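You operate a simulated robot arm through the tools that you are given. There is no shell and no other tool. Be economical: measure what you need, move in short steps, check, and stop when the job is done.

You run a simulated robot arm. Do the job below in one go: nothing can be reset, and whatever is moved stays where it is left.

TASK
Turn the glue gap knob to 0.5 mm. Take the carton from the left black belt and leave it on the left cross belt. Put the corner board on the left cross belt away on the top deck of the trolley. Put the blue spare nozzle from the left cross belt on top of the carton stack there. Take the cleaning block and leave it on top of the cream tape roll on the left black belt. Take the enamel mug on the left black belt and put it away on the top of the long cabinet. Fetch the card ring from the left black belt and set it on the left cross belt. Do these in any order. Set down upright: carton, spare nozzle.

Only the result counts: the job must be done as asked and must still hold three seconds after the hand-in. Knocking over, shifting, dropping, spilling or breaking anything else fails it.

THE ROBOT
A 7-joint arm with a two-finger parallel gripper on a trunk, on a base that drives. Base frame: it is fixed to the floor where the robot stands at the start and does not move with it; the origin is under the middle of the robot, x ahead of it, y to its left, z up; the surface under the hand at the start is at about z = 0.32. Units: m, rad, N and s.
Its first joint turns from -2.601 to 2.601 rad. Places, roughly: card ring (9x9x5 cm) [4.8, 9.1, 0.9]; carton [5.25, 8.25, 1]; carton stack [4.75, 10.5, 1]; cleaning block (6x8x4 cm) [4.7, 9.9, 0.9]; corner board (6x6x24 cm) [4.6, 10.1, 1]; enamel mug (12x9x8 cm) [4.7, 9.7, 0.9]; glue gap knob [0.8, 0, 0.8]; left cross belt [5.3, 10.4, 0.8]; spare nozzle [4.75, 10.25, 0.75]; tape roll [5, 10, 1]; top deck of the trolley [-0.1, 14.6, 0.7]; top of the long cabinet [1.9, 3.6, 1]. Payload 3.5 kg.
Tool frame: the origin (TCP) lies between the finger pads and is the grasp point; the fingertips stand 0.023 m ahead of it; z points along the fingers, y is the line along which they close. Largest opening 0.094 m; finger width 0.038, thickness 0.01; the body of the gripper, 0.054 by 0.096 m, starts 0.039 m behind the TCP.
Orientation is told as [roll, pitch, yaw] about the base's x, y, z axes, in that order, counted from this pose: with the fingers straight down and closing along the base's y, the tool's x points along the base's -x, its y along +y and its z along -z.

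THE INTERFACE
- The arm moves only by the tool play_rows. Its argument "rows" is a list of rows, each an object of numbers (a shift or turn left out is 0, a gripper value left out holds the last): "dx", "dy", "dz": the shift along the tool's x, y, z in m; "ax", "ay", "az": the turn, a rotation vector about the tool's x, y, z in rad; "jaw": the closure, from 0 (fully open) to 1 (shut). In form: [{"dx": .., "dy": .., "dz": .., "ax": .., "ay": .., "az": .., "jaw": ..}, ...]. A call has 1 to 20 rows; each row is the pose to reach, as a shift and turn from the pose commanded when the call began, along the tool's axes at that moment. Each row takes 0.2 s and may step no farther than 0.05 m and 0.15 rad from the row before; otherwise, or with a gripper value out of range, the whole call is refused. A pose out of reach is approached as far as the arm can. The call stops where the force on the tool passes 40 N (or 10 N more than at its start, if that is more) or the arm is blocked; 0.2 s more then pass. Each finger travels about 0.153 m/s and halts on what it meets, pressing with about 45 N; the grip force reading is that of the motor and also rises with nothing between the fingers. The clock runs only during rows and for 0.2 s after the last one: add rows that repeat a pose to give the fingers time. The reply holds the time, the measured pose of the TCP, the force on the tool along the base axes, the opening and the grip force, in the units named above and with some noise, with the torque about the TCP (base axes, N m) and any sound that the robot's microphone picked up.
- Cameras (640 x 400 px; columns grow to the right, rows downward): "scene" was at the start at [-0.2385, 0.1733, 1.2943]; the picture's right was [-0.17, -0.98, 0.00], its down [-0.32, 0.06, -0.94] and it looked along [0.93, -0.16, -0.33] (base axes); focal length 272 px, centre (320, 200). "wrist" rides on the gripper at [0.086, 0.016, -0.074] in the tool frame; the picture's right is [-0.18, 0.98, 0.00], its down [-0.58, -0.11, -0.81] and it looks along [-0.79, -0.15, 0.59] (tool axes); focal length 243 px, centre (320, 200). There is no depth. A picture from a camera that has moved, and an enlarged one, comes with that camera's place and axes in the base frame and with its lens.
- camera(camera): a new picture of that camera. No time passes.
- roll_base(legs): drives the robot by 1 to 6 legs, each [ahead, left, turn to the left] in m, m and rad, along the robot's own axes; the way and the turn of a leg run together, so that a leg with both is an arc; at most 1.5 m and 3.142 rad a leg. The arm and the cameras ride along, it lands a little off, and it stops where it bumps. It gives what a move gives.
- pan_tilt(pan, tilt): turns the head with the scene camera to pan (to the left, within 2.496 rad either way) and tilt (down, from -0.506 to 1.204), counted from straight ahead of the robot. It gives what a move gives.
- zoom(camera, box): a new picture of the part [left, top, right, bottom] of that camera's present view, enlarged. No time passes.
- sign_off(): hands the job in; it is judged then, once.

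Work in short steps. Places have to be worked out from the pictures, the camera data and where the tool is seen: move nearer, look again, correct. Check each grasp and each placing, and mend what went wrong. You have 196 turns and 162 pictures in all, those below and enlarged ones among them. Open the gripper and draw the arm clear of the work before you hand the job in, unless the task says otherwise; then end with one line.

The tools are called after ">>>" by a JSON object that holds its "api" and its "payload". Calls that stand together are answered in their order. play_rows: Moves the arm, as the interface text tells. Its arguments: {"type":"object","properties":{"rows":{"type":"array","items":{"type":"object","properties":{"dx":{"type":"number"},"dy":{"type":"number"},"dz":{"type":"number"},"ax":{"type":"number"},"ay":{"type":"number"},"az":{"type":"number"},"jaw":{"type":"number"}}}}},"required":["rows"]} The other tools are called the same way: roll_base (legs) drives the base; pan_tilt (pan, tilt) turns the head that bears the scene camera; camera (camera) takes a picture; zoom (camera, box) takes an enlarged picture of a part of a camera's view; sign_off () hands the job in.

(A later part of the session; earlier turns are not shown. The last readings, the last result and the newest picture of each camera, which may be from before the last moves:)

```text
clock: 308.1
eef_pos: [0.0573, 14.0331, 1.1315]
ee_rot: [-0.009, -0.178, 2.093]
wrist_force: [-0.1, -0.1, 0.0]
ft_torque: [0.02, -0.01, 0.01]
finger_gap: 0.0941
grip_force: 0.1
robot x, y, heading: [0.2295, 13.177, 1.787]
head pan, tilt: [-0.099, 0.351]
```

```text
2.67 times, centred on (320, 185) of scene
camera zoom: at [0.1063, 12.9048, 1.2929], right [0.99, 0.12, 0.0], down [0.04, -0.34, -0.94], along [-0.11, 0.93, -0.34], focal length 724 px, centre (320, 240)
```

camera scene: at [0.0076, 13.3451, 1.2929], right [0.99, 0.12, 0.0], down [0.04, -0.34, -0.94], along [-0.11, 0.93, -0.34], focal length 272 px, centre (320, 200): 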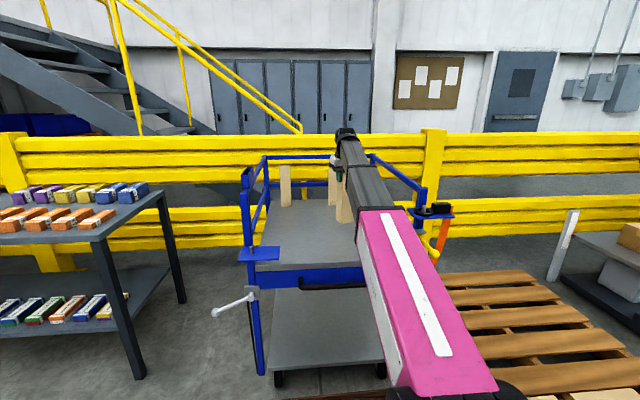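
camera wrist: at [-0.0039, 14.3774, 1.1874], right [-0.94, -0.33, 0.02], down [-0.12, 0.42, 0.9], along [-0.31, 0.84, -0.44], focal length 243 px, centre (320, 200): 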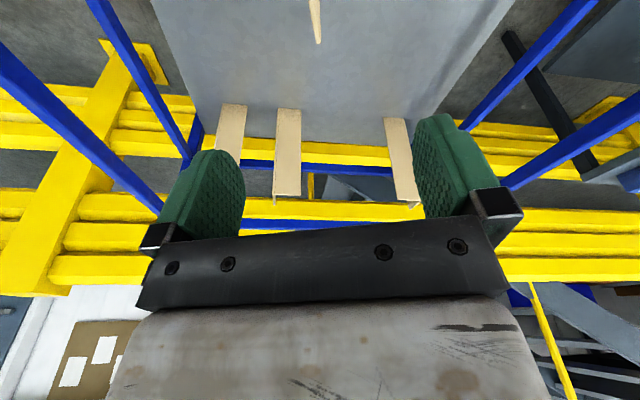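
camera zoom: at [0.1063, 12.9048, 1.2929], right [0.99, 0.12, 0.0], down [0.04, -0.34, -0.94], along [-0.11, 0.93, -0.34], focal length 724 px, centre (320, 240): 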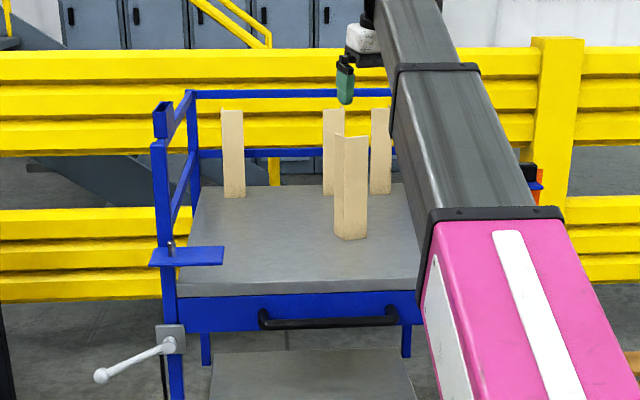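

The board stands upright on the top deck. I drive back to the belt spot the same way.

>>> {"api": "roll_base", "payload": {"legs": [[0, 0, -2.87], [1.5, 0, 0], [1.42, 0, 0], [0, 0, 0.81], [1.2, 0, 0], [0.5, 0, 0.27]]}}

>>> {"api": "pan_tilt", "payload": {"pan": -0.3, "tilt": 0.4}}

>>> {"api": "camera", "payload": {"camera": "scene"}}

```text
clock: 339.1
eef_pos: [4.1376, 10.3123, 1.1311]
ee_rot: [-0.009, -0.179, 0.343]
wrist_force: [0.5, 1.0, -0.5]
ft_torque: [0.01, 0.01, 0.0]
finger_gap: 0.0941
grip_force: 0.0
robot x, y, heading: [3.2635, 10.2907, 0.044]
head pan, tilt: [-0.099, 0.351]
```

```text
clock: 339.8
eef_pos: [4.1375, 10.3098, 1.1315]
ee_rot: [-0.009, -0.176, 0.343]
wrist_force: [-0.8, 0.1, -0.6]
ft_torque: [-0.01, 0.02, 0.01]
finger_gap: 0.0939
grip_force: 0.1
robot x, y, heading: [3.266, 10.2906, 0.043]
head pan, tilt: [-0.3, 0.4]
```

```text
70 pictures are left
camera scene: at [3.0157, 10.4442, 1.2884], right [-0.26, -0.97, 0.0], down [-0.38, 0.1, -0.92], along [0.89, -0.24, -0.39], focal length 272 px, centre (320, 200)
```

scene: 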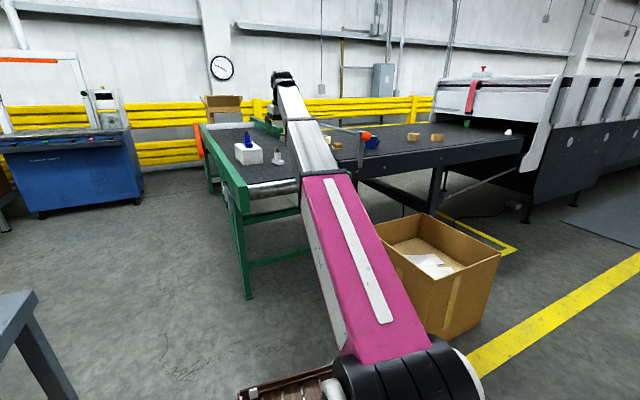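

I move up to the parking spot (4.03, 10.13).

>>> {"api": "roll_base", "payload": {"legs": [[0.5, -0.19, -0.043], [0.27, 0, 0]]}}

>>> {"api": "camera", "payload": {"camera": "wrist"}}

>>> {"api": "camera", "payload": {"camera": "scene"}}

```text
clock: 344.4
eef_pos: [4.9147, 10.1004, 1.1317]
ee_rot: [-0.009, -0.178, 0.3]
wrist_force: [0.4, 0.0, -0.1]
ft_torque: [-0.01, 0.06, 0.0]
finger_gap: 0.0938
grip_force: 0.0
robot x, y, heading: [4.0412, 10.1188, -0.001]
head pan, tilt: [-0.3, 0.4]
```

```text
69 pictures are left
camera wrist: at [4.8148, 10.085, 1.1871], right [-0.12, 0.99, 0.02], down [0.44, 0.03, 0.9], along [0.89, 0.11, -0.44], focal length 243 px, centre (320, 200)
```

wrist: 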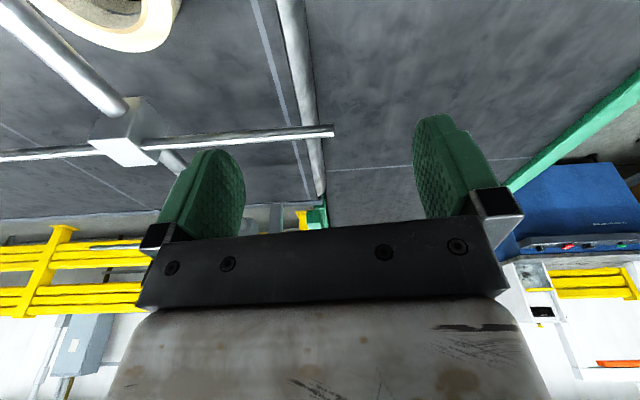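

```text
68 pictures are left
camera scene: at [3.7992, 10.282, 1.2884], right [-0.3, -0.95, 0.0], down [-0.37, 0.12, -0.92], along [0.88, -0.27, -0.39], focal length 272 px, centre (320, 200)
```

scene: 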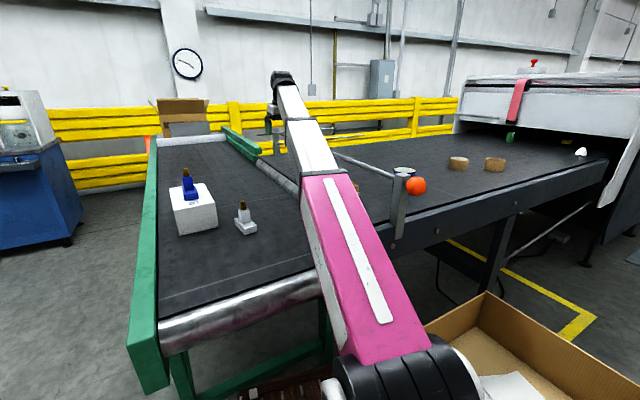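

A guide rod with a cross bar runs above the tape roll and sponge, so I need its exact height. I shift the hand for a second wrist view.

>>> {"api": "play_rows", "payload": {"rows": [{"dx": 0.033, "dy": -0.015, "dz": -0.004, "az": 0.08}, {"dx": 0.066, "dy": -0.03, "dz": -0.008, "az": 0.16}, {"dx": 0.099, "dy": -0.045, "dz": -0.012, "az": 0.24}, {"dx": 0.132, "dy": -0.06, "dz": -0.016, "az": 0.32}, {"dx": 0.164, "dy": -0.075, "dz": -0.019, "az": 0.4}, {"dx": 0.164, "dy": -0.075, "dz": -0.019, "az": 0.4}]}}

>>> {"api": "camera", "payload": {"camera": "wrist"}}

```text
clock: 345.8
eef_pos: [4.7762, 9.9799, 1.1224]
ee_rot: [0.062, -0.168, -0.108]
wrist_force: [0.9, 0.0, 0.7]
ft_torque: [0.03, -0.01, 0.01]
finger_gap: 0.0938
grip_force: 0.0
robot x, y, heading: [4.0439, 10.1201, -0.007]
head pan, tilt: [-0.3, 0.4]
```

```text
67 pictures are left
camera wrist: at [4.6807, 9.9993, 1.1798], right [0.28, 0.96, 0.09], down [0.42, -0.21, 0.88], along [0.86, -0.21, -0.46], focal length 243 px, centre (320, 200)
```

wrist: 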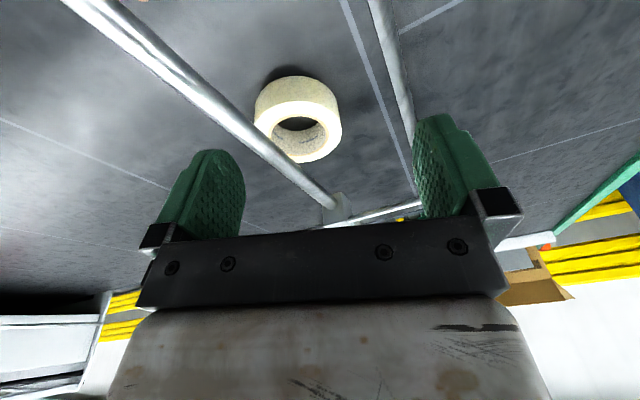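

The rod (z≈1.03) passes right over the tape roll and near the sponge, so I must pick and place with the hand leaning north (fingers pointing south-down, closing along x). I test that orientation in free space first.

>>> {"api": "play_rows", "payload": {"rows": [{"dy": 0.03, "az": 0.14}, {"dy": 0.06, "az": 0.28}, {"dy": 0.09, "az": 0.42}, {"dy": 0.12, "az": 0.56}, {"dy": 0.12, "az": 0.7}, {"dy": 0.12, "az": 0.84}, {"dy": 0.12, "az": 0.98}, {"dy": 0.12, "az": 1.12}, {"dy": 0.12, "az": 1.26}, {"dy": 0.12, "az": 1.4}, {"dy": 0.12, "az": 1.46}, {"dy": 0.12, "az": 1.46}]}}

```text
clock: 348.4
eef_pos: [4.7884, 10.0994, 1.1282]
ee_rot: [0.174, 0.041, -1.556]
wrist_force: [-0.3, 0.7, -0.1]
ft_torque: [0.01, 0.0, 0.0]
finger_gap: 0.0939
grip_force: 0.1
robot x, y, heading: [4.0422, 10.1204, -0.0]
head pan, tilt: [-0.3, 0.4]
```

That yaw works. Now tilt 45° so the fingers point south-down.

>>> {"api": "play_rows", "payload": {"rows": [{"ax": 0.028, "ay": -0.1376, "az": -0.0096}, {"ax": 0.0565, "ay": -0.275, "az": -0.019}, {"ax": 0.085, "ay": -0.413, "az": -0.029}, {"ax": 0.113, "ay": -0.55, "az": -0.0385}, {"ax": 0.141, "ay": -0.688, "az": -0.048}, {"ax": 0.1696, "ay": -0.8255, "az": -0.0577}, {"ax": 0.1696, "ay": -0.8255, "az": -0.0577}]}}

>>> {"api": "camera", "payload": {"camera": "wrist"}}

```text
clock: 350.0
eef_pos: [4.7902, 10.0987, 1.1265]
ee_rot: [-0.001, -0.785, -1.57]
wrist_force: [-0.4, 0.7, -0.5]
ft_torque: [0.0, 0.01, 0.02]
finger_gap: 0.094
grip_force: 0.1
robot x, y, heading: [4.0413, 10.1212, 0.003]
head pan, tilt: [-0.3, 0.4]
```

```text
66 pictures are left
camera wrist: at [4.8063, 10.2113, 1.1182], right [0.98, -0.13, 0.13], down [-0.11, 0.16, 0.98], along [-0.15, -0.98, 0.14], focal length 243 px, centre (320, 200)
```

wrist: 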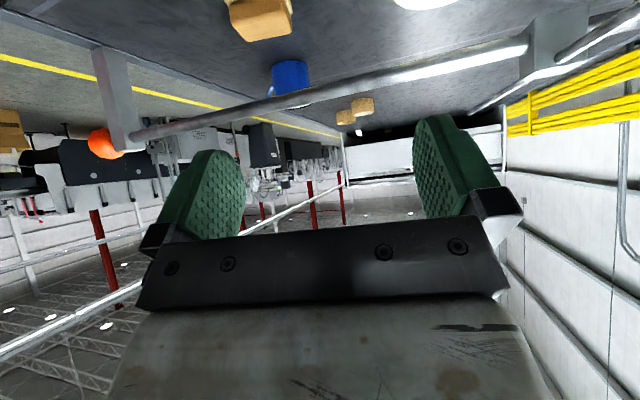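

Perfect orientation, no flags. Sponge centre ≈(4.708, 9.868). I approach along the tilted tool axis to a pre-grasp 12 cm short.

>>> {"api": "play_rows", "payload": {"rows": [{"dx": -0.0015, "dy": -0.0164, "dz": 0.04}, {"dx": -0.003, "dy": -0.0328, "dz": 0.08}, {"dx": -0.0045, "dy": -0.0492, "dz": 0.12}, {"dx": -0.006, "dy": -0.0656, "dz": 0.16}, {"dx": -0.0074, "dy": -0.082, "dz": 0.199}, {"dx": -0.0074, "dy": -0.082, "dz": 0.199}]}}

>>> {"api": "camera", "payload": {"camera": "wrist"}}

>>> {"api": "camera", "payload": {"camera": "scene"}}

```text
clock: 351.4
eef_pos: [4.7067, 9.9522, 0.9935]
ee_rot: [0.0, -0.785, -1.573]
wrist_force: [0.0, 0.3, -0.2]
ft_torque: [0.01, 0.02, -0.04]
finger_gap: 0.0942
grip_force: 0.1
robot x, y, heading: [4.0396, 10.1192, 0.0]
head pan, tilt: [-0.3, 0.4]
```

```text
65 pictures are left
camera wrist: at [4.7227, 10.0646, 0.9839], right [0.98, -0.13, 0.13], down [-0.11, 0.16, 0.98], along [-0.15, -0.98, 0.14], focal length 243 px, centre (320, 200)
```

wrist: 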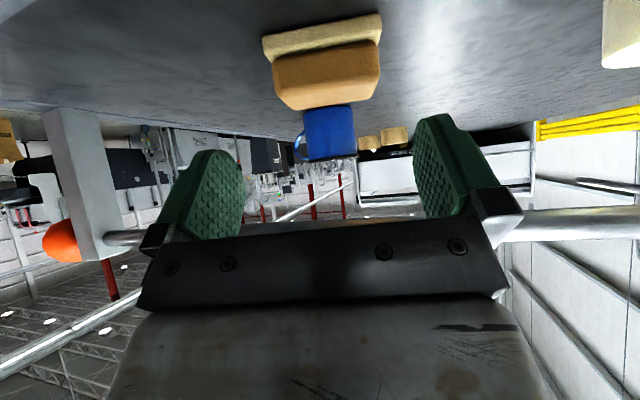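

```text
64 pictures are left
camera scene: at [3.7992, 10.282, 1.2884], right [-0.3, -0.95, 0.0], down [-0.37, 0.12, -0.92], along [0.88, -0.27, -0.39], focal length 272 px, centre (320, 200)
```

scene: 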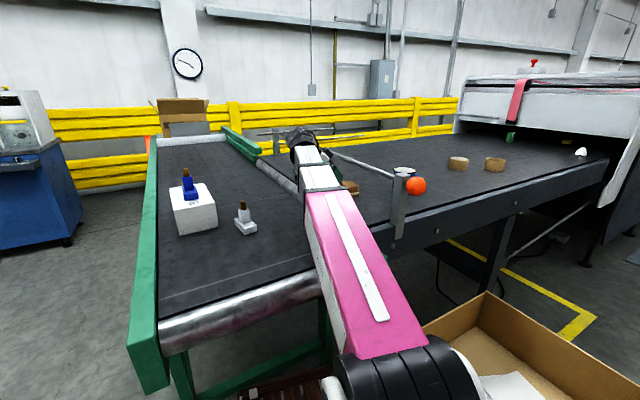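

The sponge centre is (4.711, 9.854), belt z≈0.893. I advance to straddle it and close.

>>> {"api": "play_rows", "payload": {"rows": [{"dx": -0.007, "dy": 0.004, "dz": 0.036, "ax": 0.03, "az": 0.03}, {"dx": -0.014, "dy": 0.004, "dz": 0.073, "ax": 0.042, "az": 0.042}, {"dx": -0.0209, "dy": 0.004, "dz": 0.1092, "ax": 0.042, "az": 0.042}, {"dx": -0.0209, "dy": 0.004, "dz": 0.1092, "ax": 0.042, "az": 0.042}]}}

>>> {"api": "camera", "payload": {"camera": "wrist"}}

```text
clock: 352.4
eef_pos: [4.7113, 9.8599, 0.931]
ee_rot: [0.0, -0.782, -1.633]
wrist_force: [0.1, -0.6, 0.0]
ft_torque: [-0.01, -0.02, 0.03]
finger_gap: 0.0941
grip_force: 0.1
robot x, y, heading: [4.0392, 10.1215, -0.0]
head pan, tilt: [-0.3, 0.4]
```

```text
63 pictures are left
camera wrist: at [4.7344, 9.9716, 0.9208], right [0.97, -0.19, 0.13], down [-0.1, 0.16, 0.98], along [-0.21, -0.97, 0.14], focal length 243 px, centre (320, 200)
```

wrist: 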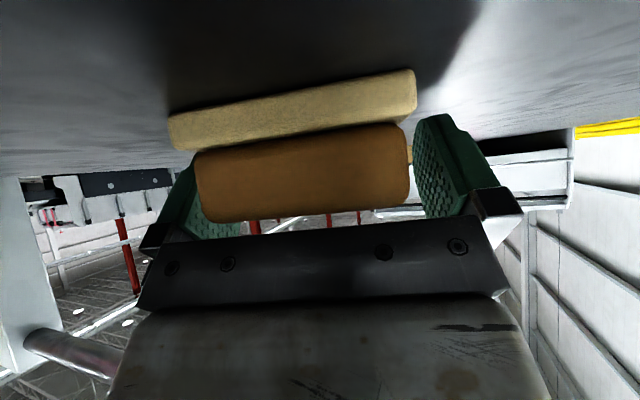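

The block lies between the fingers but 5 mm to the left; I shift and close.

>>> {"api": "play_rows", "payload": {"rows": [{"dy": -0.005}, {"dy": -0.005, "jaw": 0.1}, {"dy": -0.005, "jaw": 0.3}, {"dy": -0.005, "jaw": 0.4}, {"dy": -0.005, "jaw": 0.4}]}}

>>> {"api": "camera", "payload": {"camera": "wrist"}}

```text
clock: 353.6
eef_pos: [4.7061, 9.8609, 0.9303]
ee_rot: [0.0, -0.784, -1.632]
wrist_force: [0.3, -0.7, 0.6]
ft_torque: [-0.02, -0.01, -0.05]
finger_gap: 0.074
grip_force: 44.7
robot x, y, heading: [4.0423, 10.1156, -0.003]
head pan, tilt: [-0.3, 0.4]
```

```text
62 pictures are left
camera wrist: at [4.7284, 9.9721, 0.9212], right [0.97, -0.19, 0.13], down [-0.1, 0.16, 0.98], along [-0.21, -0.97, 0.14], focal length 243 px, centre (320, 200)
```

wrist: 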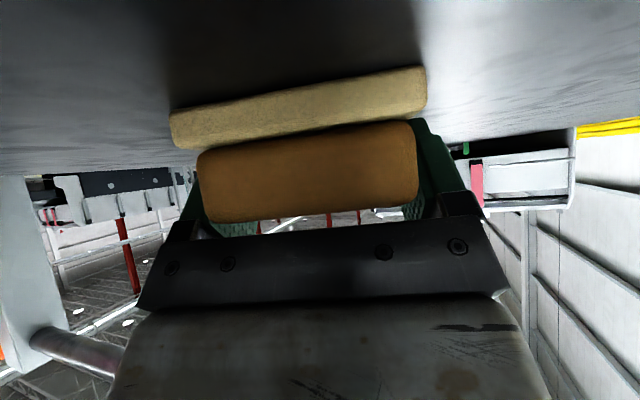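

Gripped (74 mm). I withdraw along the tilt and move over toward the tape roll for a look.

>>> {"api": "play_rows", "payload": {"rows": [{"dz": -0.01}, {"dz": -0.04}, {"dz": -0.08}, {"dz": -0.13}, {"dz": -0.15, "dy": 0.03}, {"dz": -0.15, "dy": 0.07}, {"dz": -0.15, "dy": 0.11}, {"dz": -0.15, "dy": 0.15}, {"dz": -0.15, "dy": 0.17}, {"dz": -0.15, "dy": 0.17}]}}

>>> {"api": "camera", "payload": {"camera": "wrist"}}

```text
clock: 355.8
eef_pos: [4.8839, 9.9549, 1.0347]
ee_rot: [0.0, -0.783, -1.631]
wrist_force: [0.2, -0.3, -0.4]
ft_torque: [0.0, -0.01, -0.02]
finger_gap: 0.0739
grip_force: 45.0
robot x, y, heading: [4.0388, 10.1203, -0.0]
head pan, tilt: [-0.3, 0.4]
```

```text
61 pictures are left
camera wrist: at [4.9067, 10.0658, 1.0253], right [0.97, -0.19, 0.13], down [-0.1, 0.16, 0.98], along [-0.21, -0.97, 0.14], focal length 243 px, centre (320, 200)
```

wrist: 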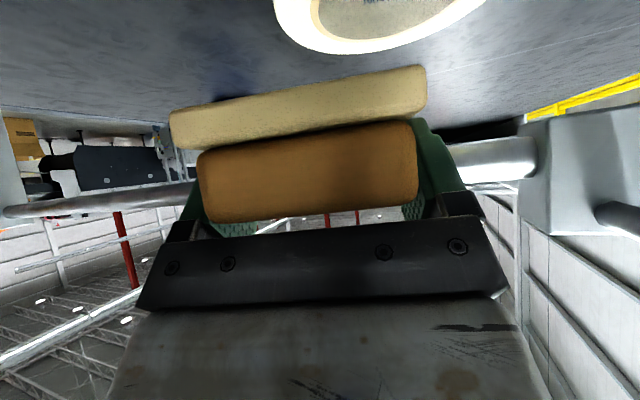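

Roll centre ≈(4.922, 9.912), top z≈0.943; the bracket is at x≥4.98. I go slightly north first, then slide the block down under the rod onto the roll.

>>> {"api": "play_rows", "payload": {"rows": [{"dx": 0.0247, "dy": -0.002, "dz": -0.0247}, {"dx": 0.0282, "dy": 0.022, "dz": -0.0226}, {"dx": 0.0283, "dy": 0.0235, "dz": 0.005}, {"dx": 0.0284, "dy": 0.0245, "dz": 0.03}, {"dx": 0.0285, "dy": 0.0248, "dz": 0.038}, {"dx": 0.0285, "dy": 0.0248, "dz": 0.038}]}}

>>> {"api": "camera", "payload": {"camera": "wrist"}}

>>> {"api": "zoom", "payload": {"camera": "scene", "box": [260, 110, 400, 210]}}

```text
clock: 357.2
eef_pos: [4.9077, 9.9487, 0.9898]
ee_rot: [0.0, -0.784, -1.632]
wrist_force: [0.3, -0.1, -0.9]
ft_torque: [0.0, -0.01, -0.02]
finger_gap: 0.0739
grip_force: 45.0
robot x, y, heading: [4.0372, 10.1183, -0.006]
head pan, tilt: [-0.3, 0.4]
```

```text
60 pictures are left
camera wrist: at [4.9297, 10.0598, 0.98], right [0.97, -0.19, 0.13], down [-0.1, 0.16, 0.98], along [-0.21, -0.97, 0.14], focal length 243 px, centre (320, 200)
```

wrist: 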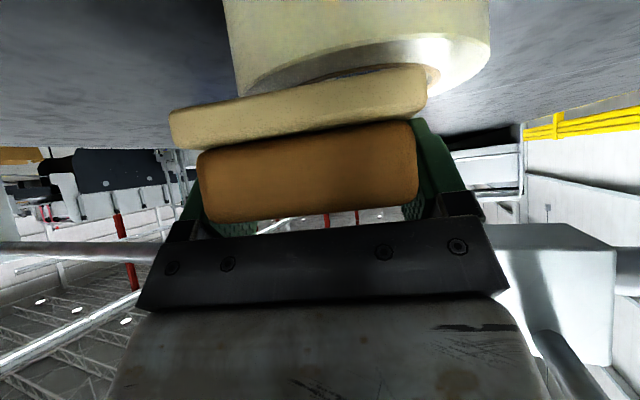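

```text
4.00 times, centred on (330, 160) of scene
camera zoom: at [3.7992, 10.282, 1.2884], right [-0.3, -0.95, 0.0], down [-0.37, 0.12, -0.92], along [0.88, -0.27, -0.39], focal length 1086 px, centre (280, 360)
```

zoom: 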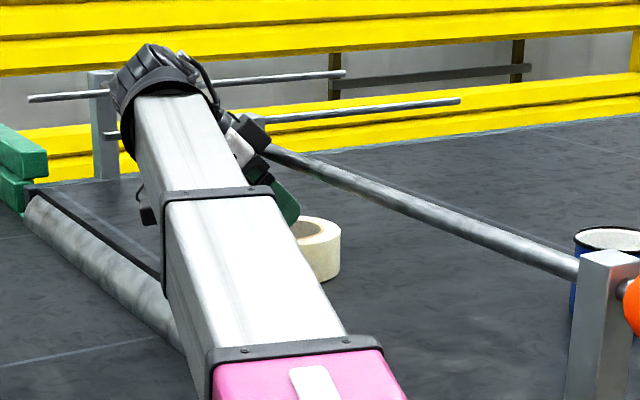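

Nearly on. I shift 1 cm in x toward the roll's centre and lower until contact.

>>> {"api": "play_rows", "payload": {"rows": [{"dx": -0.001, "dy": 0.0105, "dz": 0.0094}, {"dx": 0.0018, "dy": 0.0105, "dz": 0.0122}, {"dx": 0.0025, "dy": 0.0105, "dz": 0.013}, {"dx": 0.0025, "dy": 0.0105, "dz": 0.013}]}}

```text
clock: 358.2
eef_pos: [4.9165, 9.9409, 0.9776]
ee_rot: [0.001, -0.783, -1.631]
wrist_force: [0.3, -0.7, 0.0]
ft_torque: [-0.02, -0.05, -0.03]
finger_gap: 0.074
grip_force: 45.5
robot x, y, heading: [4.0399, 10.1153, 0.004]
head pan, tilt: [-0.3, 0.4]
```

>>> {"api": "play_rows", "payload": {"rows": [{"dx": 0.0021, "dz": 0.0021}, {"dx": 0.0042, "dz": 0.0042}, {"dx": 0.0063, "dz": 0.0063}, {"dx": 0.0085, "dz": 0.0085}]}}

>>> {"api": "camera", "payload": {"camera": "wrist"}}

```text
clock: 358.8
eef_pos: [4.9164, 9.9412, 0.9805]
ee_rot: [0.006, -0.789, -1.636]
wrist_force: [-4.4, 2.2, 11.4]
ft_torque: [0.47, 0.0, 0.16]
finger_gap: 0.074
grip_force: 45.1
robot x, y, heading: [4.0413, 10.1192, -0.002]
head pan, tilt: [-0.3, 0.4]
stopped in row 2: the force on the tool passed its limit at 46 N (the readings are from after the stop); the commanded pose is now the measured one
```

```text
58 pictures are left
camera wrist: at [4.9395, 10.052, 0.9684], right [0.97, -0.19, 0.13], down [-0.1, 0.17, 0.98], along [-0.21, -0.97, 0.15], focal length 243 px, centre (320, 200)
```

wrist: 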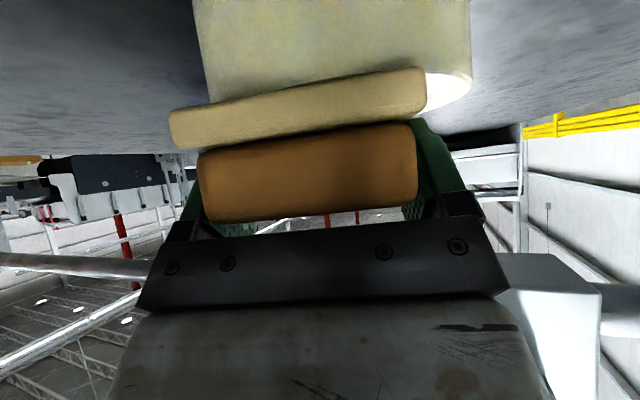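

Contact made: the block rests on the roll. I open slightly and withdraw along the tilt.

>>> {"api": "play_rows", "payload": {"rows": [{"jaw": 0.15}, {"jaw": 0.09}, {"jaw": 0.09}]}}

>>> {"api": "play_rows", "payload": {"rows": [{"dz": -0.02}, {"dz": -0.05}, {"dz": -0.09}, {"dz": -0.13}, {"dz": -0.16}, {"dz": -0.16}]}}

>>> {"api": "camera", "payload": {"camera": "wrist"}}

>>> {"api": "zoom", "payload": {"camera": "scene", "box": [260, 110, 400, 210]}}

```text
clock: 359.6
eef_pos: [4.918, 9.9406, 0.9782]
ee_rot: [0.004, -0.79, -1.635]
wrist_force: [1.9, -0.5, 7.9]
ft_torque: [0.0, 0.22, 0.04]
finger_gap: 0.0844
grip_force: 0.1
robot x, y, heading: [4.0402, 10.1182, -0.002]
head pan, tilt: [-0.3, 0.4]
```

```text
clock: 361.0
eef_pos: [4.9239, 10.0552, 1.0903]
ee_rot: [0.003, -0.789, -1.636]
wrist_force: [0.2, 0.1, -0.8]
ft_torque: [-0.01, 0.01, 0.02]
finger_gap: 0.0855
grip_force: 0.0
robot x, y, heading: [4.0405, 10.118, 0.0]
head pan, tilt: [-0.3, 0.4]
```

```text
57 pictures are left
camera wrist: at [4.9465, 10.1657, 1.08], right [0.97, -0.19, 0.13], down [-0.1, 0.17, 0.98], along [-0.21, -0.97, 0.15], focal length 243 px, centre (320, 200)
```

wrist: 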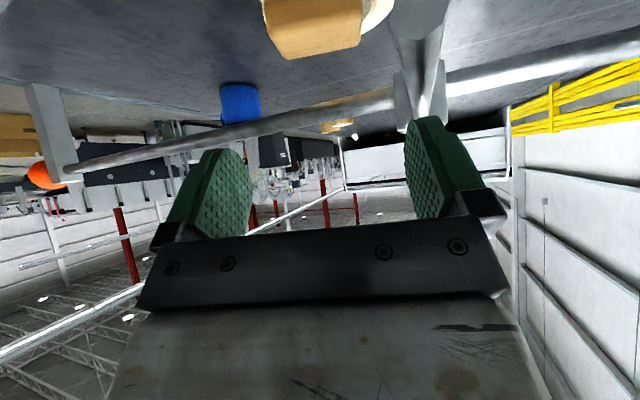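

```text
4.00 times, centred on (330, 160) of scene
camera zoom: at [3.7992, 10.282, 1.2884], right [-0.3, -0.95, 0.0], down [-0.37, 0.12, -0.92], along [0.88, -0.27, -0.39], focal length 1086 px, centre (280, 360)
```

zoom: 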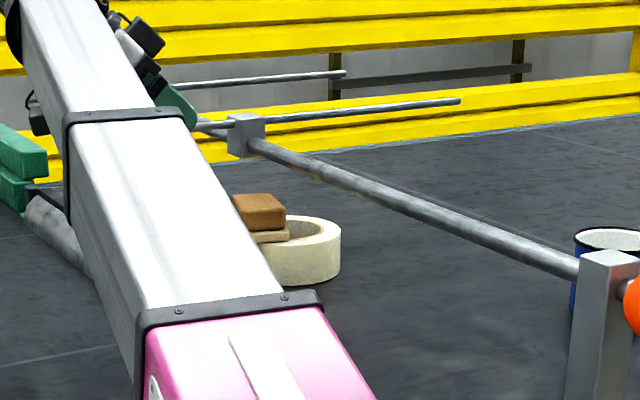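

The sponge sits level on the tape roll. I bring the hand back to a forward-facing posture clear above the cross belt.

>>> {"api": "play_rows", "payload": {"rows": [{"dx": 0.01, "dy": -0.03, "dz": -0.03}, {"dx": 0.02, "dy": -0.06, "dz": -0.055, "ax": -0.0655, "ay": 0.0375, "az": -0.1214}, {"dx": 0.03, "dy": -0.1, "dz": -0.07, "ax": -0.131, "ay": 0.075, "az": -0.2428}, {"dx": 0.0375, "dy": -0.14, "dz": -0.08, "ax": -0.1964, "ay": 0.1126, "az": -0.3642}, {"dx": 0.0375, "dy": -0.18, "dz": -0.08, "ax": -0.2619, "ay": 0.1501, "az": -0.4855}, {"dx": 0.0375, "dy": -0.18, "dz": -0.08, "ax": -0.3274, "ay": 0.1876, "az": -0.6069}, {"dx": 0.0375, "dy": -0.18, "dz": -0.08, "ax": -0.3929, "ay": 0.2252, "az": -0.7283}, {"dx": 0.0375, "dy": -0.18, "dz": -0.08, "ax": -0.4583, "ay": 0.2627, "az": -0.8497}, {"dx": 0.0375, "dy": -0.18, "dz": -0.08, "ax": -0.5238, "ay": 0.3002, "az": -0.9711}, {"dx": 0.0375, "dy": -0.18, "dz": -0.08, "ax": -0.5893, "ay": 0.3377, "az": -1.0925}, {"dx": 0.0375, "dy": -0.18, "dz": -0.08, "ax": -0.6548, "ay": 0.3753, "az": -1.2138}, {"dx": 0.0375, "dy": -0.18, "dz": -0.08, "ax": -0.7202, "ay": 0.4128, "az": -1.3352}, {"dx": 0.0375, "dy": -0.18, "dz": -0.08, "ax": -0.7857, "ay": 0.4503, "az": -1.4566}, {"dx": 0.0375, "dy": -0.18, "dz": -0.08, "ax": -0.7857, "ay": 0.4503, "az": -1.4566, "jaw": 0}]}}

>>> {"api": "zoom", "payload": {"camera": "scene", "box": [300, 110, 460, 210]}}

```text
clock: 364.0
eef_pos: [4.749, 10.1482, 1.119]
ee_rot: [-0.001, -0.202, 0.006]
wrist_force: [-0.1, 1.1, -0.2]
ft_torque: [0.01, 0.01, 0.02]
finger_gap: 0.0941
grip_force: 0.1
robot x, y, heading: [4.0378, 10.1206, -0.006]
head pan, tilt: [-0.3, 0.4]
```

```text
4.00 times, centred on (380, 160) of scene
camera zoom: at [3.7992, 10.282, 1.2884], right [-0.3, -0.95, 0.0], down [-0.37, 0.12, -0.92], along [0.88, -0.27, -0.39], focal length 1086 px, centre (80, 360)
```

zoom: 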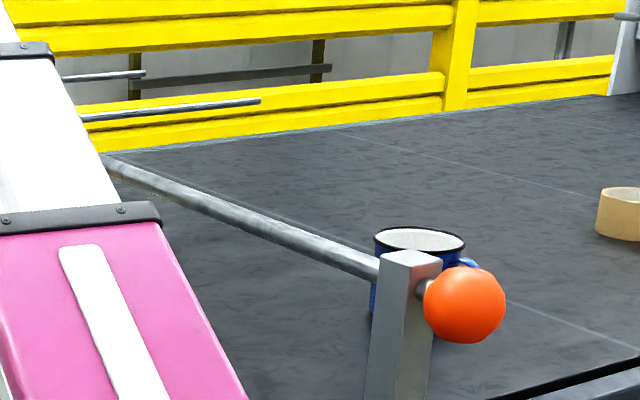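

Now to the belt's south part: I back out, strafe south past the box, and look.

>>> {"api": "roll_base", "payload": {"legs": [[-0.75, 0, 0], [0, -1.4, 0]]}}

>>> {"api": "pan_tilt", "payload": {"pan": 0.25, "tilt": 0.4}}

>>> {"api": "camera", "payload": {"camera": "scene"}}

```text
clock: 374.5
eef_pos: [3.9508, 8.7262, 1.1194]
ee_rot: [0.001, -0.202, -0.063]
wrist_force: [-0.6, 0.0, -0.4]
ft_torque: [0.01, 0.02, 0.03]
finger_gap: 0.0941
grip_force: 0.1
robot x, y, heading: [3.241, 8.7447, -0.066]
head pan, tilt: [-0.3, 0.4]
```

```text
clock: 375.5
eef_pos: [3.9504, 8.7259, 1.1193]
ee_rot: [0.0, -0.203, -0.061]
wrist_force: [-0.5, -0.5, -0.1]
ft_torque: [-0.03, -0.01, -0.01]
finger_gap: 0.0941
grip_force: 0.1
robot x, y, heading: [3.2428, 8.7431, -0.063]
head pan, tilt: [0.25, 0.4]
```

```text
54 pictures are left
camera scene: at [3.0162, 8.972, 1.2884], right [0.18, -0.98, 0.0], down [-0.38, -0.07, -0.92], along [0.91, 0.17, -0.39], focal length 272 px, centre (320, 200)
```

scene: 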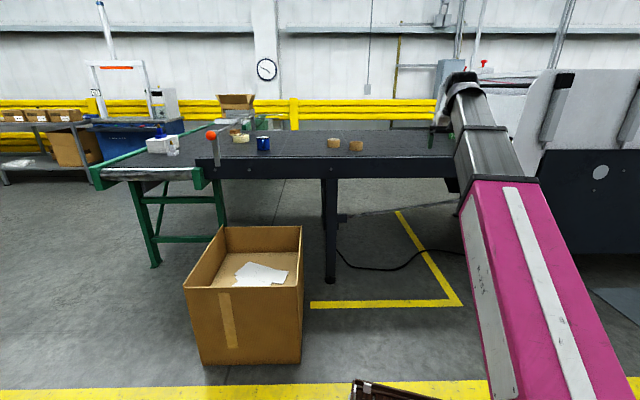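

>>> {"api": "zoom", "payload": {"camera": "scene", "box": [310, 100, 480, 200]}}

```text
3.76 times, centred on (395, 150) of scene
camera zoom: at [3.0162, 8.972, 1.2884], right [0.18, -0.98, 0.0], down [-0.38, -0.07, -0.92], along [0.91, 0.17, -0.39], focal length 1022 px, centre (38, 388)
```

zoom: 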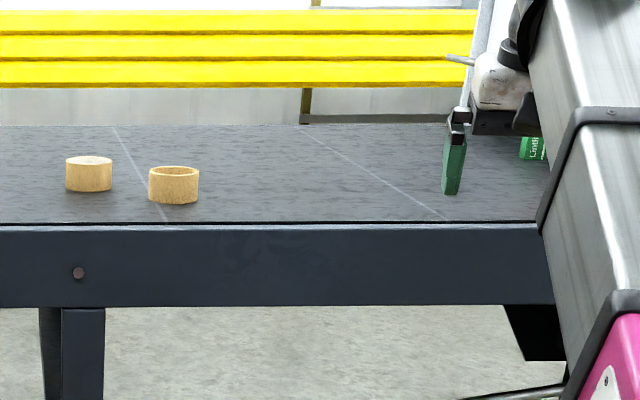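

The hollow card ring is the right one, at about (4.838, 9.068). I drive in to axis (4.1, 8.85).

>>> {"api": "roll_base", "payload": {"legs": [[0.2, 0.0, 0.06], [0.648, 0.1, 0]]}}

>>> {"api": "camera", "payload": {"camera": "wrist"}}

```text
clock: 380.3
eef_pos: [4.7916, 8.8458, 1.1189]
ee_rot: [0.0, -0.202, -0.011]
wrist_force: [-0.1, 0.2, -0.2]
ft_torque: [0.03, 0.0, 0.02]
finger_gap: 0.0939
grip_force: 0.0
robot x, y, heading: [4.0868, 8.8318, -0.02]
head pan, tilt: [0.25, 0.4]
```

```text
52 pictures are left
camera wrist: at [4.6922, 8.8612, 1.1736], right [0.19, 0.98, 0.04], down [0.41, -0.11, 0.91], along [0.89, -0.16, -0.42], focal length 243 px, centre (320, 200)
```

wrist: 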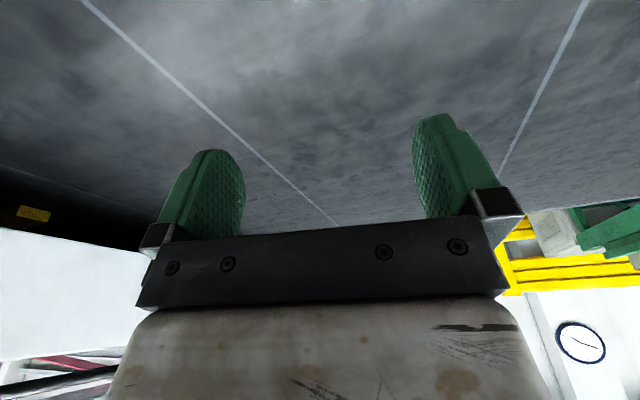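

I move the hand over beside the ring for a wrist view.

>>> {"api": "play_rows", "payload": {"rows": [{"dy": 0.045, "dx": 0.008}, {"dy": 0.09, "dx": 0.016, "dz": 0.01}, {"dy": 0.13, "dx": 0.026, "dz": 0.02}, {"dy": 0.17, "dx": 0.037, "dz": 0.033}, {"dy": 0.19, "dx": 0.037, "dz": 0.033}]}}

>>> {"api": "camera", "payload": {"camera": "wrist"}}

```text
clock: 381.5
eef_pos: [4.7663, 9.034, 1.0809]
ee_rot: [0.0, -0.202, -0.013]
wrist_force: [0.4, 0.4, 0.0]
ft_torque: [0.01, -0.02, 0.0]
finger_gap: 0.094
grip_force: 0.0
robot x, y, heading: [4.0842, 8.8261, -0.018]
head pan, tilt: [0.25, 0.4]
```

```text
51 pictures are left
camera wrist: at [4.6669, 9.0496, 1.1351], right [0.19, 0.98, 0.04], down [0.41, -0.11, 0.91], along [0.89, -0.16, -0.42], focal length 243 px, centre (320, 200)
```

wrist: 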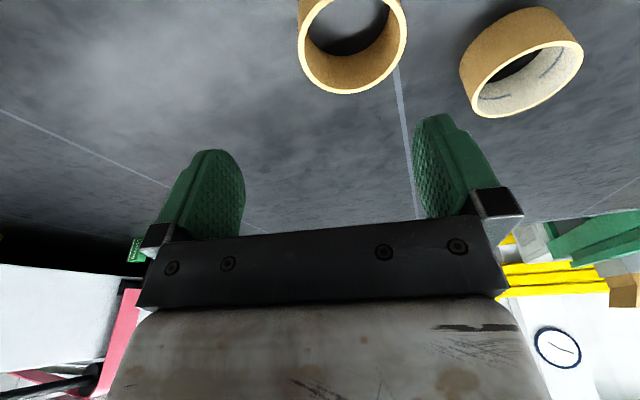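

The all-brown card ring's centre is ≈(4.795, 9.055). I'll pinch its south wall: one finger inside, one outside. Moving above it with the tool vertical.

>>> {"api": "play_rows", "payload": {"rows": [{"dx": -0.005, "dy": -0.007, "dz": 0.02, "ay": 0.07}, {"dx": -0.01, "dy": -0.014, "dz": 0.04, "ay": 0.14}, {"dx": -0.016, "dy": -0.021, "dz": 0.0656, "ay": 0.202}, {"dx": -0.016, "dy": -0.021, "dz": 0.0656, "ay": 0.202}]}}

>>> {"api": "camera", "payload": {"camera": "wrist"}}

```text
clock: 382.5
eef_pos: [4.794, 9.0141, 1.0188]
ee_rot: [0.001, 0.0, -0.012]
wrist_force: [0.1, -0.5, -0.4]
ft_torque: [0.03, 0.0, -0.01]
finger_gap: 0.0939
grip_force: 0.2
robot x, y, heading: [4.0852, 8.8263, -0.019]
head pan, tilt: [0.25, 0.4]
```

```text
50 pictures are left
camera wrist: at [4.7073, 9.03, 1.0921], right [0.2, 0.98, 0.0], down [0.58, -0.12, 0.81], along [0.79, -0.16, -0.59], focal length 243 px, centre (320, 200)
```

wrist: 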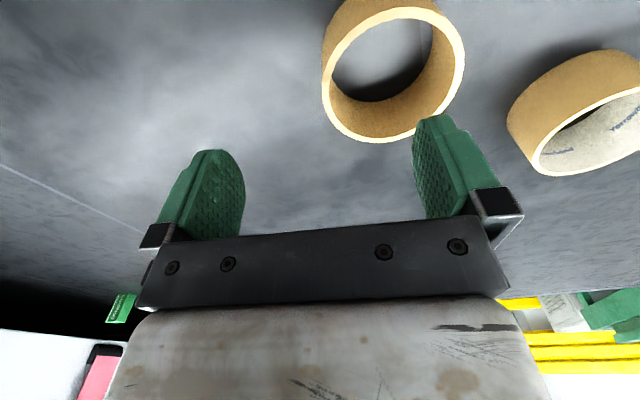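

Centre ≈(4.793, 9.057), south wall at y≈9.017. Descend and close on the wall.

>>> {"api": "play_rows", "payload": {"rows": [{"dy": 0.003, "dz": 0.03}, {"dy": 0.003, "dz": 0.06}, {"dy": 0.003, "dz": 0.089}, {"dy": 0.003, "dz": 0.089}]}}

>>> {"api": "play_rows", "payload": {"rows": [{"jaw": 0.4}, {"jaw": 0.8}, {"jaw": 1}, {"jaw": 1}]}}

>>> {"api": "camera", "payload": {"camera": "wrist"}}

```text
clock: 383.5
eef_pos: [4.7934, 9.0179, 0.93]
ee_rot: [0.002, -0.003, -0.012]
wrist_force: [0.1, 0.2, 0.2]
ft_torque: [-0.03, 0.0, 0.01]
finger_gap: 0.094
grip_force: 0.1
robot x, y, heading: [4.0819, 8.828, -0.021]
head pan, tilt: [0.25, 0.4]
```

```text
clock: 384.5
eef_pos: [4.794, 9.0177, 0.9303]
ee_rot: [-0.002, -0.002, -0.012]
wrist_force: [0.6, 0.1, 1.8]
ft_torque: [0.05, -0.07, -0.04]
finger_gap: 0.0106
grip_force: 45.2
robot x, y, heading: [4.0825, 8.8309, -0.02]
head pan, tilt: [0.25, 0.4]
```

```text
49 pictures are left
camera wrist: at [4.7075, 9.0331, 1.0024], right [0.2, 0.98, 0.0], down [0.58, -0.12, 0.81], along [0.79, -0.16, -0.59], focal length 243 px, centre (320, 200)
```

wrist: 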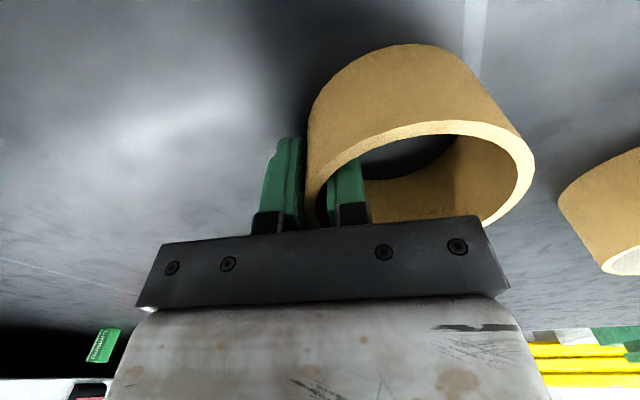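

The ring is gripped. I lift it, back out, strafe north and come back to the cross-belt spot.

>>> {"api": "play_rows", "payload": {"rows": [{"dz": -0.04}, {"dz": -0.08}, {"dz": -0.11}, {"dz": -0.11}]}}

>>> {"api": "roll_base", "payload": {"legs": [[-0.8, 0, 0.02], [0, 1.3, 0]]}}

```text
clock: 385.5
eef_pos: [4.7938, 9.0171, 1.0401]
ee_rot: [-0.002, 0.0, -0.01]
wrist_force: [0.5, -0.3, -0.5]
ft_torque: [-0.01, -0.03, 0.02]
finger_gap: 0.0105
grip_force: 44.6
robot x, y, heading: [4.0829, 8.827, -0.022]
head pan, tilt: [0.25, 0.4]
```

```text
clock: 395.9
eef_pos: [3.9808, 10.338, 1.0391]
ee_rot: [0.0, -0.003, 0.013]
wrist_force: [0.2, -0.4, -0.3]
ft_torque: [0.02, -0.03, 0.01]
finger_gap: 0.0103
grip_force: 45.0
robot x, y, heading: [3.2777, 10.1299, 0.006]
head pan, tilt: [0.25, 0.4]
```

I move the hand to the centre-right first so the ring clears the nozzle, then drive in.

>>> {"api": "play_rows", "payload": {"rows": [{"dy": -0.045}, {"dy": -0.09}, {"dy": -0.135}, {"dy": -0.175}, {"dy": -0.175}]}}

>>> {"api": "roll_base", "payload": {"legs": [[0.75, 0, 0]]}}

>>> {"api": "play_rows", "payload": {"rows": [{"dx": -0.04}, {"dx": -0.08}, {"dx": -0.12}, {"dx": -0.14}, {"dx": -0.14}]}}

>>> {"api": "camera", "payload": {"camera": "wrist"}}

```text
clock: 397.1
eef_pos: [3.983, 10.1614, 1.0396]
ee_rot: [0.002, -0.002, 0.015]
wrist_force: [1.9, -0.2, -3.5]
ft_torque: [-0.12, -0.11, -0.07]
finger_gap: 0.01
grip_force: 44.9
robot x, y, heading: [3.2765, 10.1296, 0.008]
head pan, tilt: [0.25, 0.4]
```

```text
clock: 401.2
eef_pos: [4.7478, 10.1372, 1.0394]
ee_rot: [0.001, -0.002, -0.016]
wrist_force: [1.3, 0.4, -4.6]
ft_torque: [-0.1, -0.25, -0.02]
finger_gap: 0.01
grip_force: 45.4
robot x, y, heading: [4.0386, 10.1271, -0.023]
head pan, tilt: [0.25, 0.4]
```

```text
clock: 402.4
eef_pos: [4.8861, 10.1332, 1.0394]
ee_rot: [-0.002, -0.002, -0.015]
wrist_force: [0.1, 0.0, 0.9]
ft_torque: [0.02, 0.01, -0.04]
finger_gap: 0.0101
grip_force: 44.5
robot x, y, heading: [4.0409, 10.1286, -0.025]
head pan, tilt: [0.25, 0.4]
```

```text
48 pictures are left
camera wrist: at [4.8004, 10.1483, 1.1133], right [0.2, 0.98, 0.0], down [0.58, -0.12, 0.81], along [0.79, -0.16, -0.59], focal length 243 px, centre (320, 200)
```

wrist: 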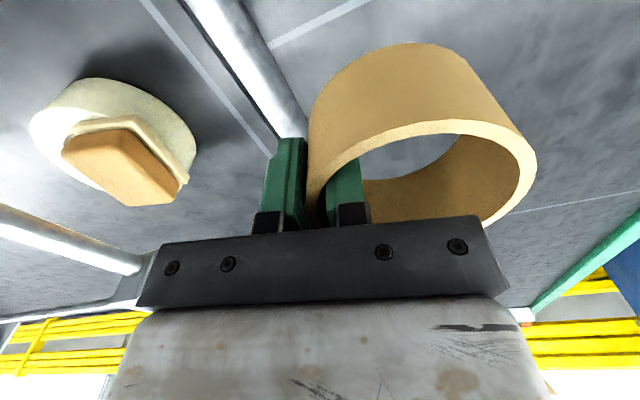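

The sponge sits nicely on the roll. I shift 5 cm north and lower the ring onto the cross belt.

>>> {"api": "play_rows", "payload": {"rows": [{"dy": 0.025, "dz": 0.02}, {"dy": 0.05, "dz": 0.05}, {"dy": 0.05, "dz": 0.09}, {"dy": 0.05, "dz": 0.125}, {"dy": 0.05, "dz": 0.14}, {"dy": 0.05, "dz": 0.145}, {"dy": 0.05, "dz": 0.148}]}}

```text
clock: 404.1
eef_pos: [4.8896, 10.1829, 0.8892]
ee_rot: [-0.001, -0.002, -0.015]
wrist_force: [-0.7, -0.3, 0.4]
ft_torque: [-0.02, 0.0, -0.02]
finger_gap: 0.0098
grip_force: 45.1
robot x, y, heading: [4.0406, 10.1322, -0.025]
head pan, tilt: [0.25, 0.4]
```

>>> {"api": "play_rows", "payload": {"rows": [{"dz": 0.003}, {"dz": 0.006}, {"dz": 0.009}, {"dz": 0.012}]}}

>>> {"api": "camera", "payload": {"camera": "wrist"}}

```text
clock: 405.1
eef_pos: [4.8891, 10.1846, 0.8796]
ee_rot: [0.001, -0.001, -0.015]
wrist_force: [-1.0, 0.3, 5.9]
ft_torque: [0.21, -0.24, 0.02]
finger_gap: 0.0098
grip_force: 45.2
robot x, y, heading: [4.0387, 10.1283, -0.022]
head pan, tilt: [0.25, 0.4]
```

```text
47 pictures are left
camera wrist: at [4.8019, 10.1994, 0.9524], right [0.2, 0.98, 0.0], down [0.58, -0.12, 0.81], along [0.79, -0.16, -0.59], focal length 243 px, centre (320, 200)
```

wrist: 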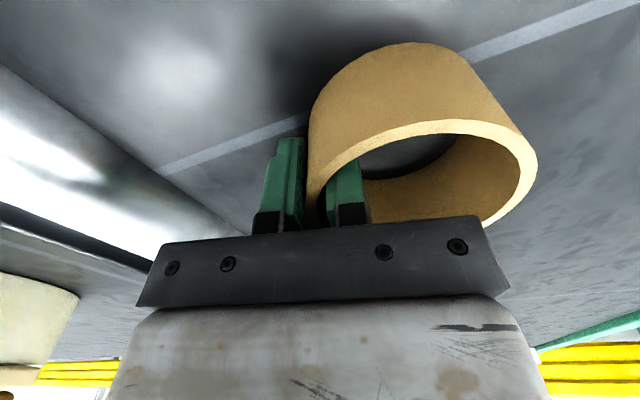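

Contact. I open and lift straight up.

>>> {"api": "play_rows", "payload": {"rows": [{"jaw": 0.7}, {"jaw": 0.5}, {"jaw": 0.5}]}}

>>> {"api": "play_rows", "payload": {"rows": [{"dz": -0.03}, {"dz": -0.07}, {"dz": -0.11}, {"dz": -0.15}, {"dz": -0.18, "ay": -0.1}, {"dz": -0.21, "ay": -0.2, "jaw": 0}, {"dz": -0.21, "ay": -0.2}]}}

>>> {"api": "camera", "payload": {"camera": "wrist"}}

```text
clock: 405.9
eef_pos: [4.8882, 10.1832, 0.879]
ee_rot: [0.0, -0.002, -0.017]
wrist_force: [0.4, -0.5, 0.4]
ft_torque: [0.0, -0.02, 0.01]
finger_gap: 0.0469
grip_force: 0.1
robot x, y, heading: [4.0386, 10.125, -0.025]
head pan, tilt: [0.25, 0.4]
```

```text
clock: 407.4
eef_pos: [4.8867, 10.1847, 1.0873]
ee_rot: [-0.001, -0.204, -0.016]
wrist_force: [-0.1, -0.7, 0.2]
ft_torque: [0.01, -0.01, -0.03]
finger_gap: 0.0939
grip_force: 0.1
robot x, y, heading: [4.0429, 10.1254, -0.023]
head pan, tilt: [0.25, 0.4]
```

```text
46 pictures are left
camera wrist: at [4.7869, 10.1994, 1.1431], right [0.2, 0.98, 0.04], down [0.41, -0.12, 0.91], along [0.89, -0.16, -0.42], focal length 243 px, centre (320, 200)
```

wrist: 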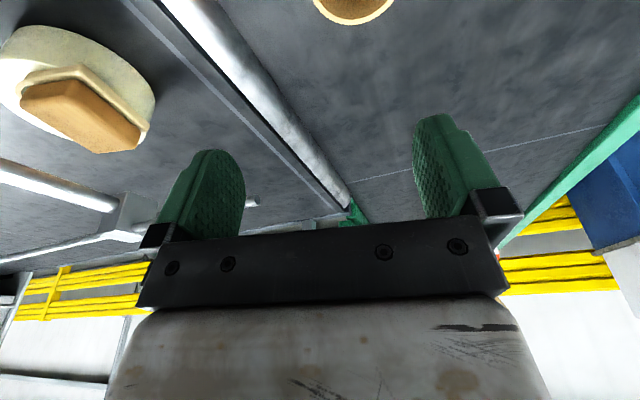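

The ring is placed. I drive back to the south side for the green carton.

>>> {"api": "roll_base", "payload": {"legs": [[-0.75, 0, 0.02], [0, -1.45, 0], [0.55, -0.1, -0.2]]}}

>>> {"api": "pan_tilt", "payload": {"pan": 0.1, "tilt": 0.3}}

>>> {"api": "camera", "payload": {"camera": "scene"}}

```text
clock: 421.0
eef_pos: [4.7638, 8.5205, 1.0886]
ee_rot: [0.0, -0.2, -0.135]
wrist_force: [-0.6, -0.2, -0.2]
ft_torque: [0.02, -0.01, 0.04]
finger_gap: 0.0943
grip_force: 0.0
robot x, y, heading: [3.9174, 8.5599, -0.139]
head pan, tilt: [0.25, 0.4]
```

```text
clock: 421.7
eef_pos: [4.7659, 8.5204, 1.0878]
ee_rot: [0.0, -0.201, -0.135]
wrist_force: [0.1, -0.5, -0.5]
ft_torque: [0.0, 0.02, -0.01]
finger_gap: 0.0939
grip_force: 0.0
robot x, y, heading: [3.9169, 8.5641, -0.136]
head pan, tilt: [0.099, 0.3]
```

```text
45 pictures are left
camera scene: at [3.7111, 8.7927, 1.2976], right [-0.04, -1.0, 0.0], down [-0.3, 0.01, -0.96], along [0.95, -0.04, -0.3], focal length 272 px, centre (320, 200)
```

scene: 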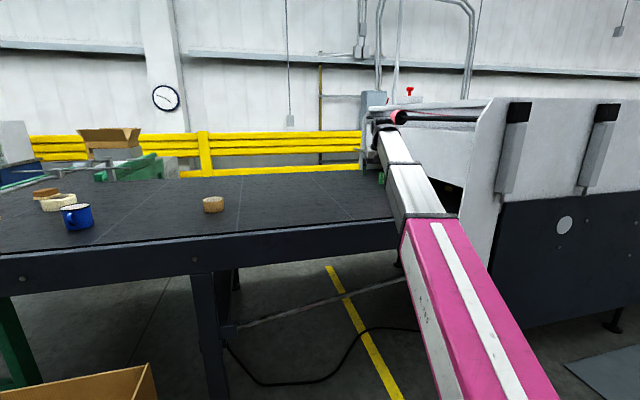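

>>> {"api": "camera", "payload": {"camera": "wrist"}}

>>> {"api": "zoom", "payload": {"camera": "scene", "box": [330, 100, 490, 220]}}

```text
44 pictures are left
camera wrist: at [4.6686, 8.5478, 1.1429], right [0.31, 0.95, 0.04], down [0.39, -0.16, 0.91], along [0.87, -0.27, -0.42], focal length 243 px, centre (320, 200)
```

wrist: 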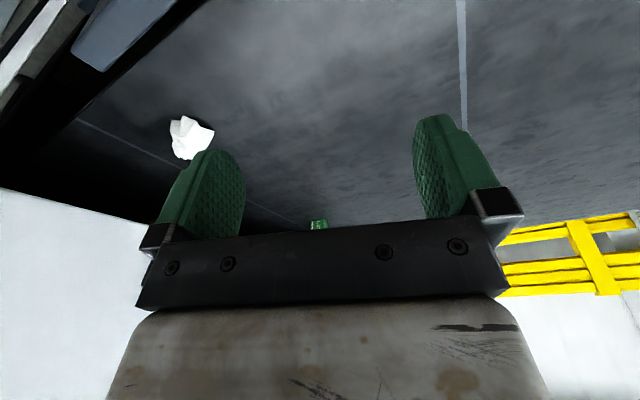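

```text
3.33 times, centred on (410, 160) of scene
camera zoom: at [3.7111, 8.7927, 1.2976], right [-0.04, -1.0, 0.0], down [-0.3, 0.01, -0.96], along [0.95, -0.04, -0.3], focal length 905 px, centre (20, 333)
```

zoom: 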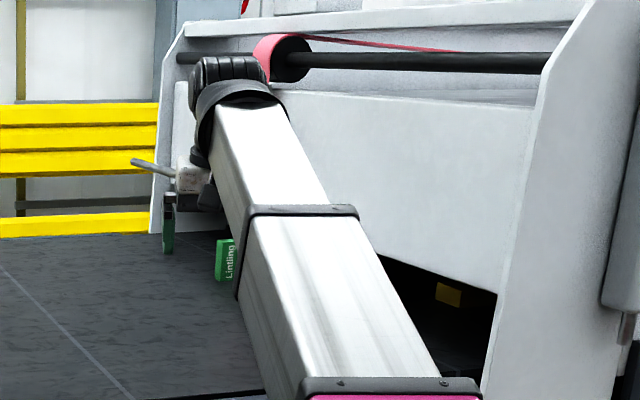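

The carton stands at about (5.315, 8.345), close to the hood. I drive 0.4 m closer for reach and view it.

>>> {"api": "roll_base", "payload": {"legs": [[0.4, 0.03, 0]]}}

>>> {"api": "camera", "payload": {"camera": "wrist"}}

```text
clock: 424.2
eef_pos: [5.1537, 8.4853, 1.0879]
ee_rot: [-0.001, -0.201, -0.146]
wrist_force: [0.5, 0.3, 0.4]
ft_torque: [-0.01, -0.04, -0.03]
finger_gap: 0.094
grip_force: 0.0
robot x, y, heading: [4.3028, 8.5395, -0.154]
head pan, tilt: [0.099, 0.3]
stopped in leg 1: the robot was blocked; the commanded pose is now the measured one
```

```text
42 pictures are left
camera wrist: at [5.0571, 8.5147, 1.1425], right [0.32, 0.95, 0.04], down [0.39, -0.17, 0.91], along [0.86, -0.28, -0.42], focal length 243 px, centre (320, 200)
```

wrist: 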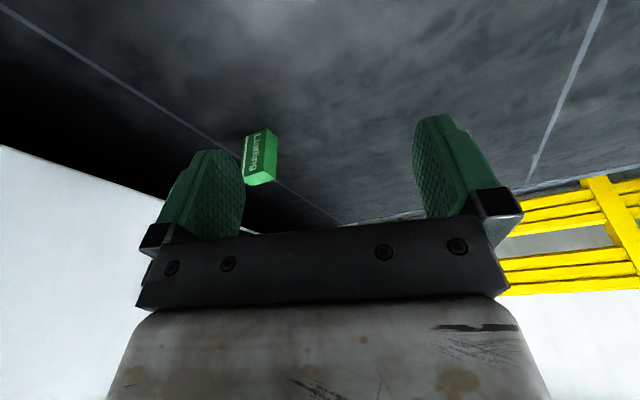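

>>> {"api": "zoom", "payload": {"camera": "wrist", "box": [200, 110, 320, 200]}}

```text
4.44 times, centred on (260, 155) of wrist
camera zoom: at [5.0571, 8.5147, 1.1425], right [0.32, 0.95, 0.04], down [0.39, -0.17, 0.91], along [0.86, -0.28, -0.42], focal length 1078 px, centre (587, 400)
```

zoom: 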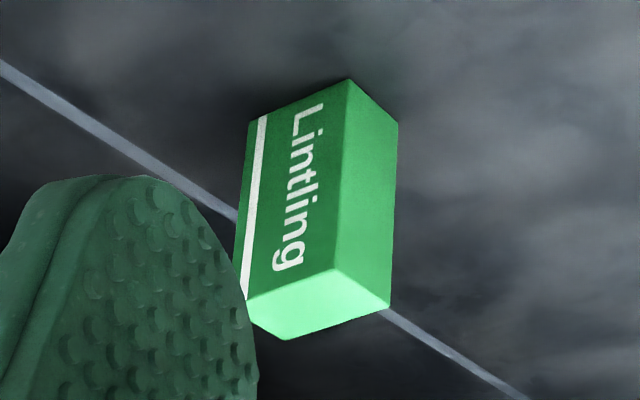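

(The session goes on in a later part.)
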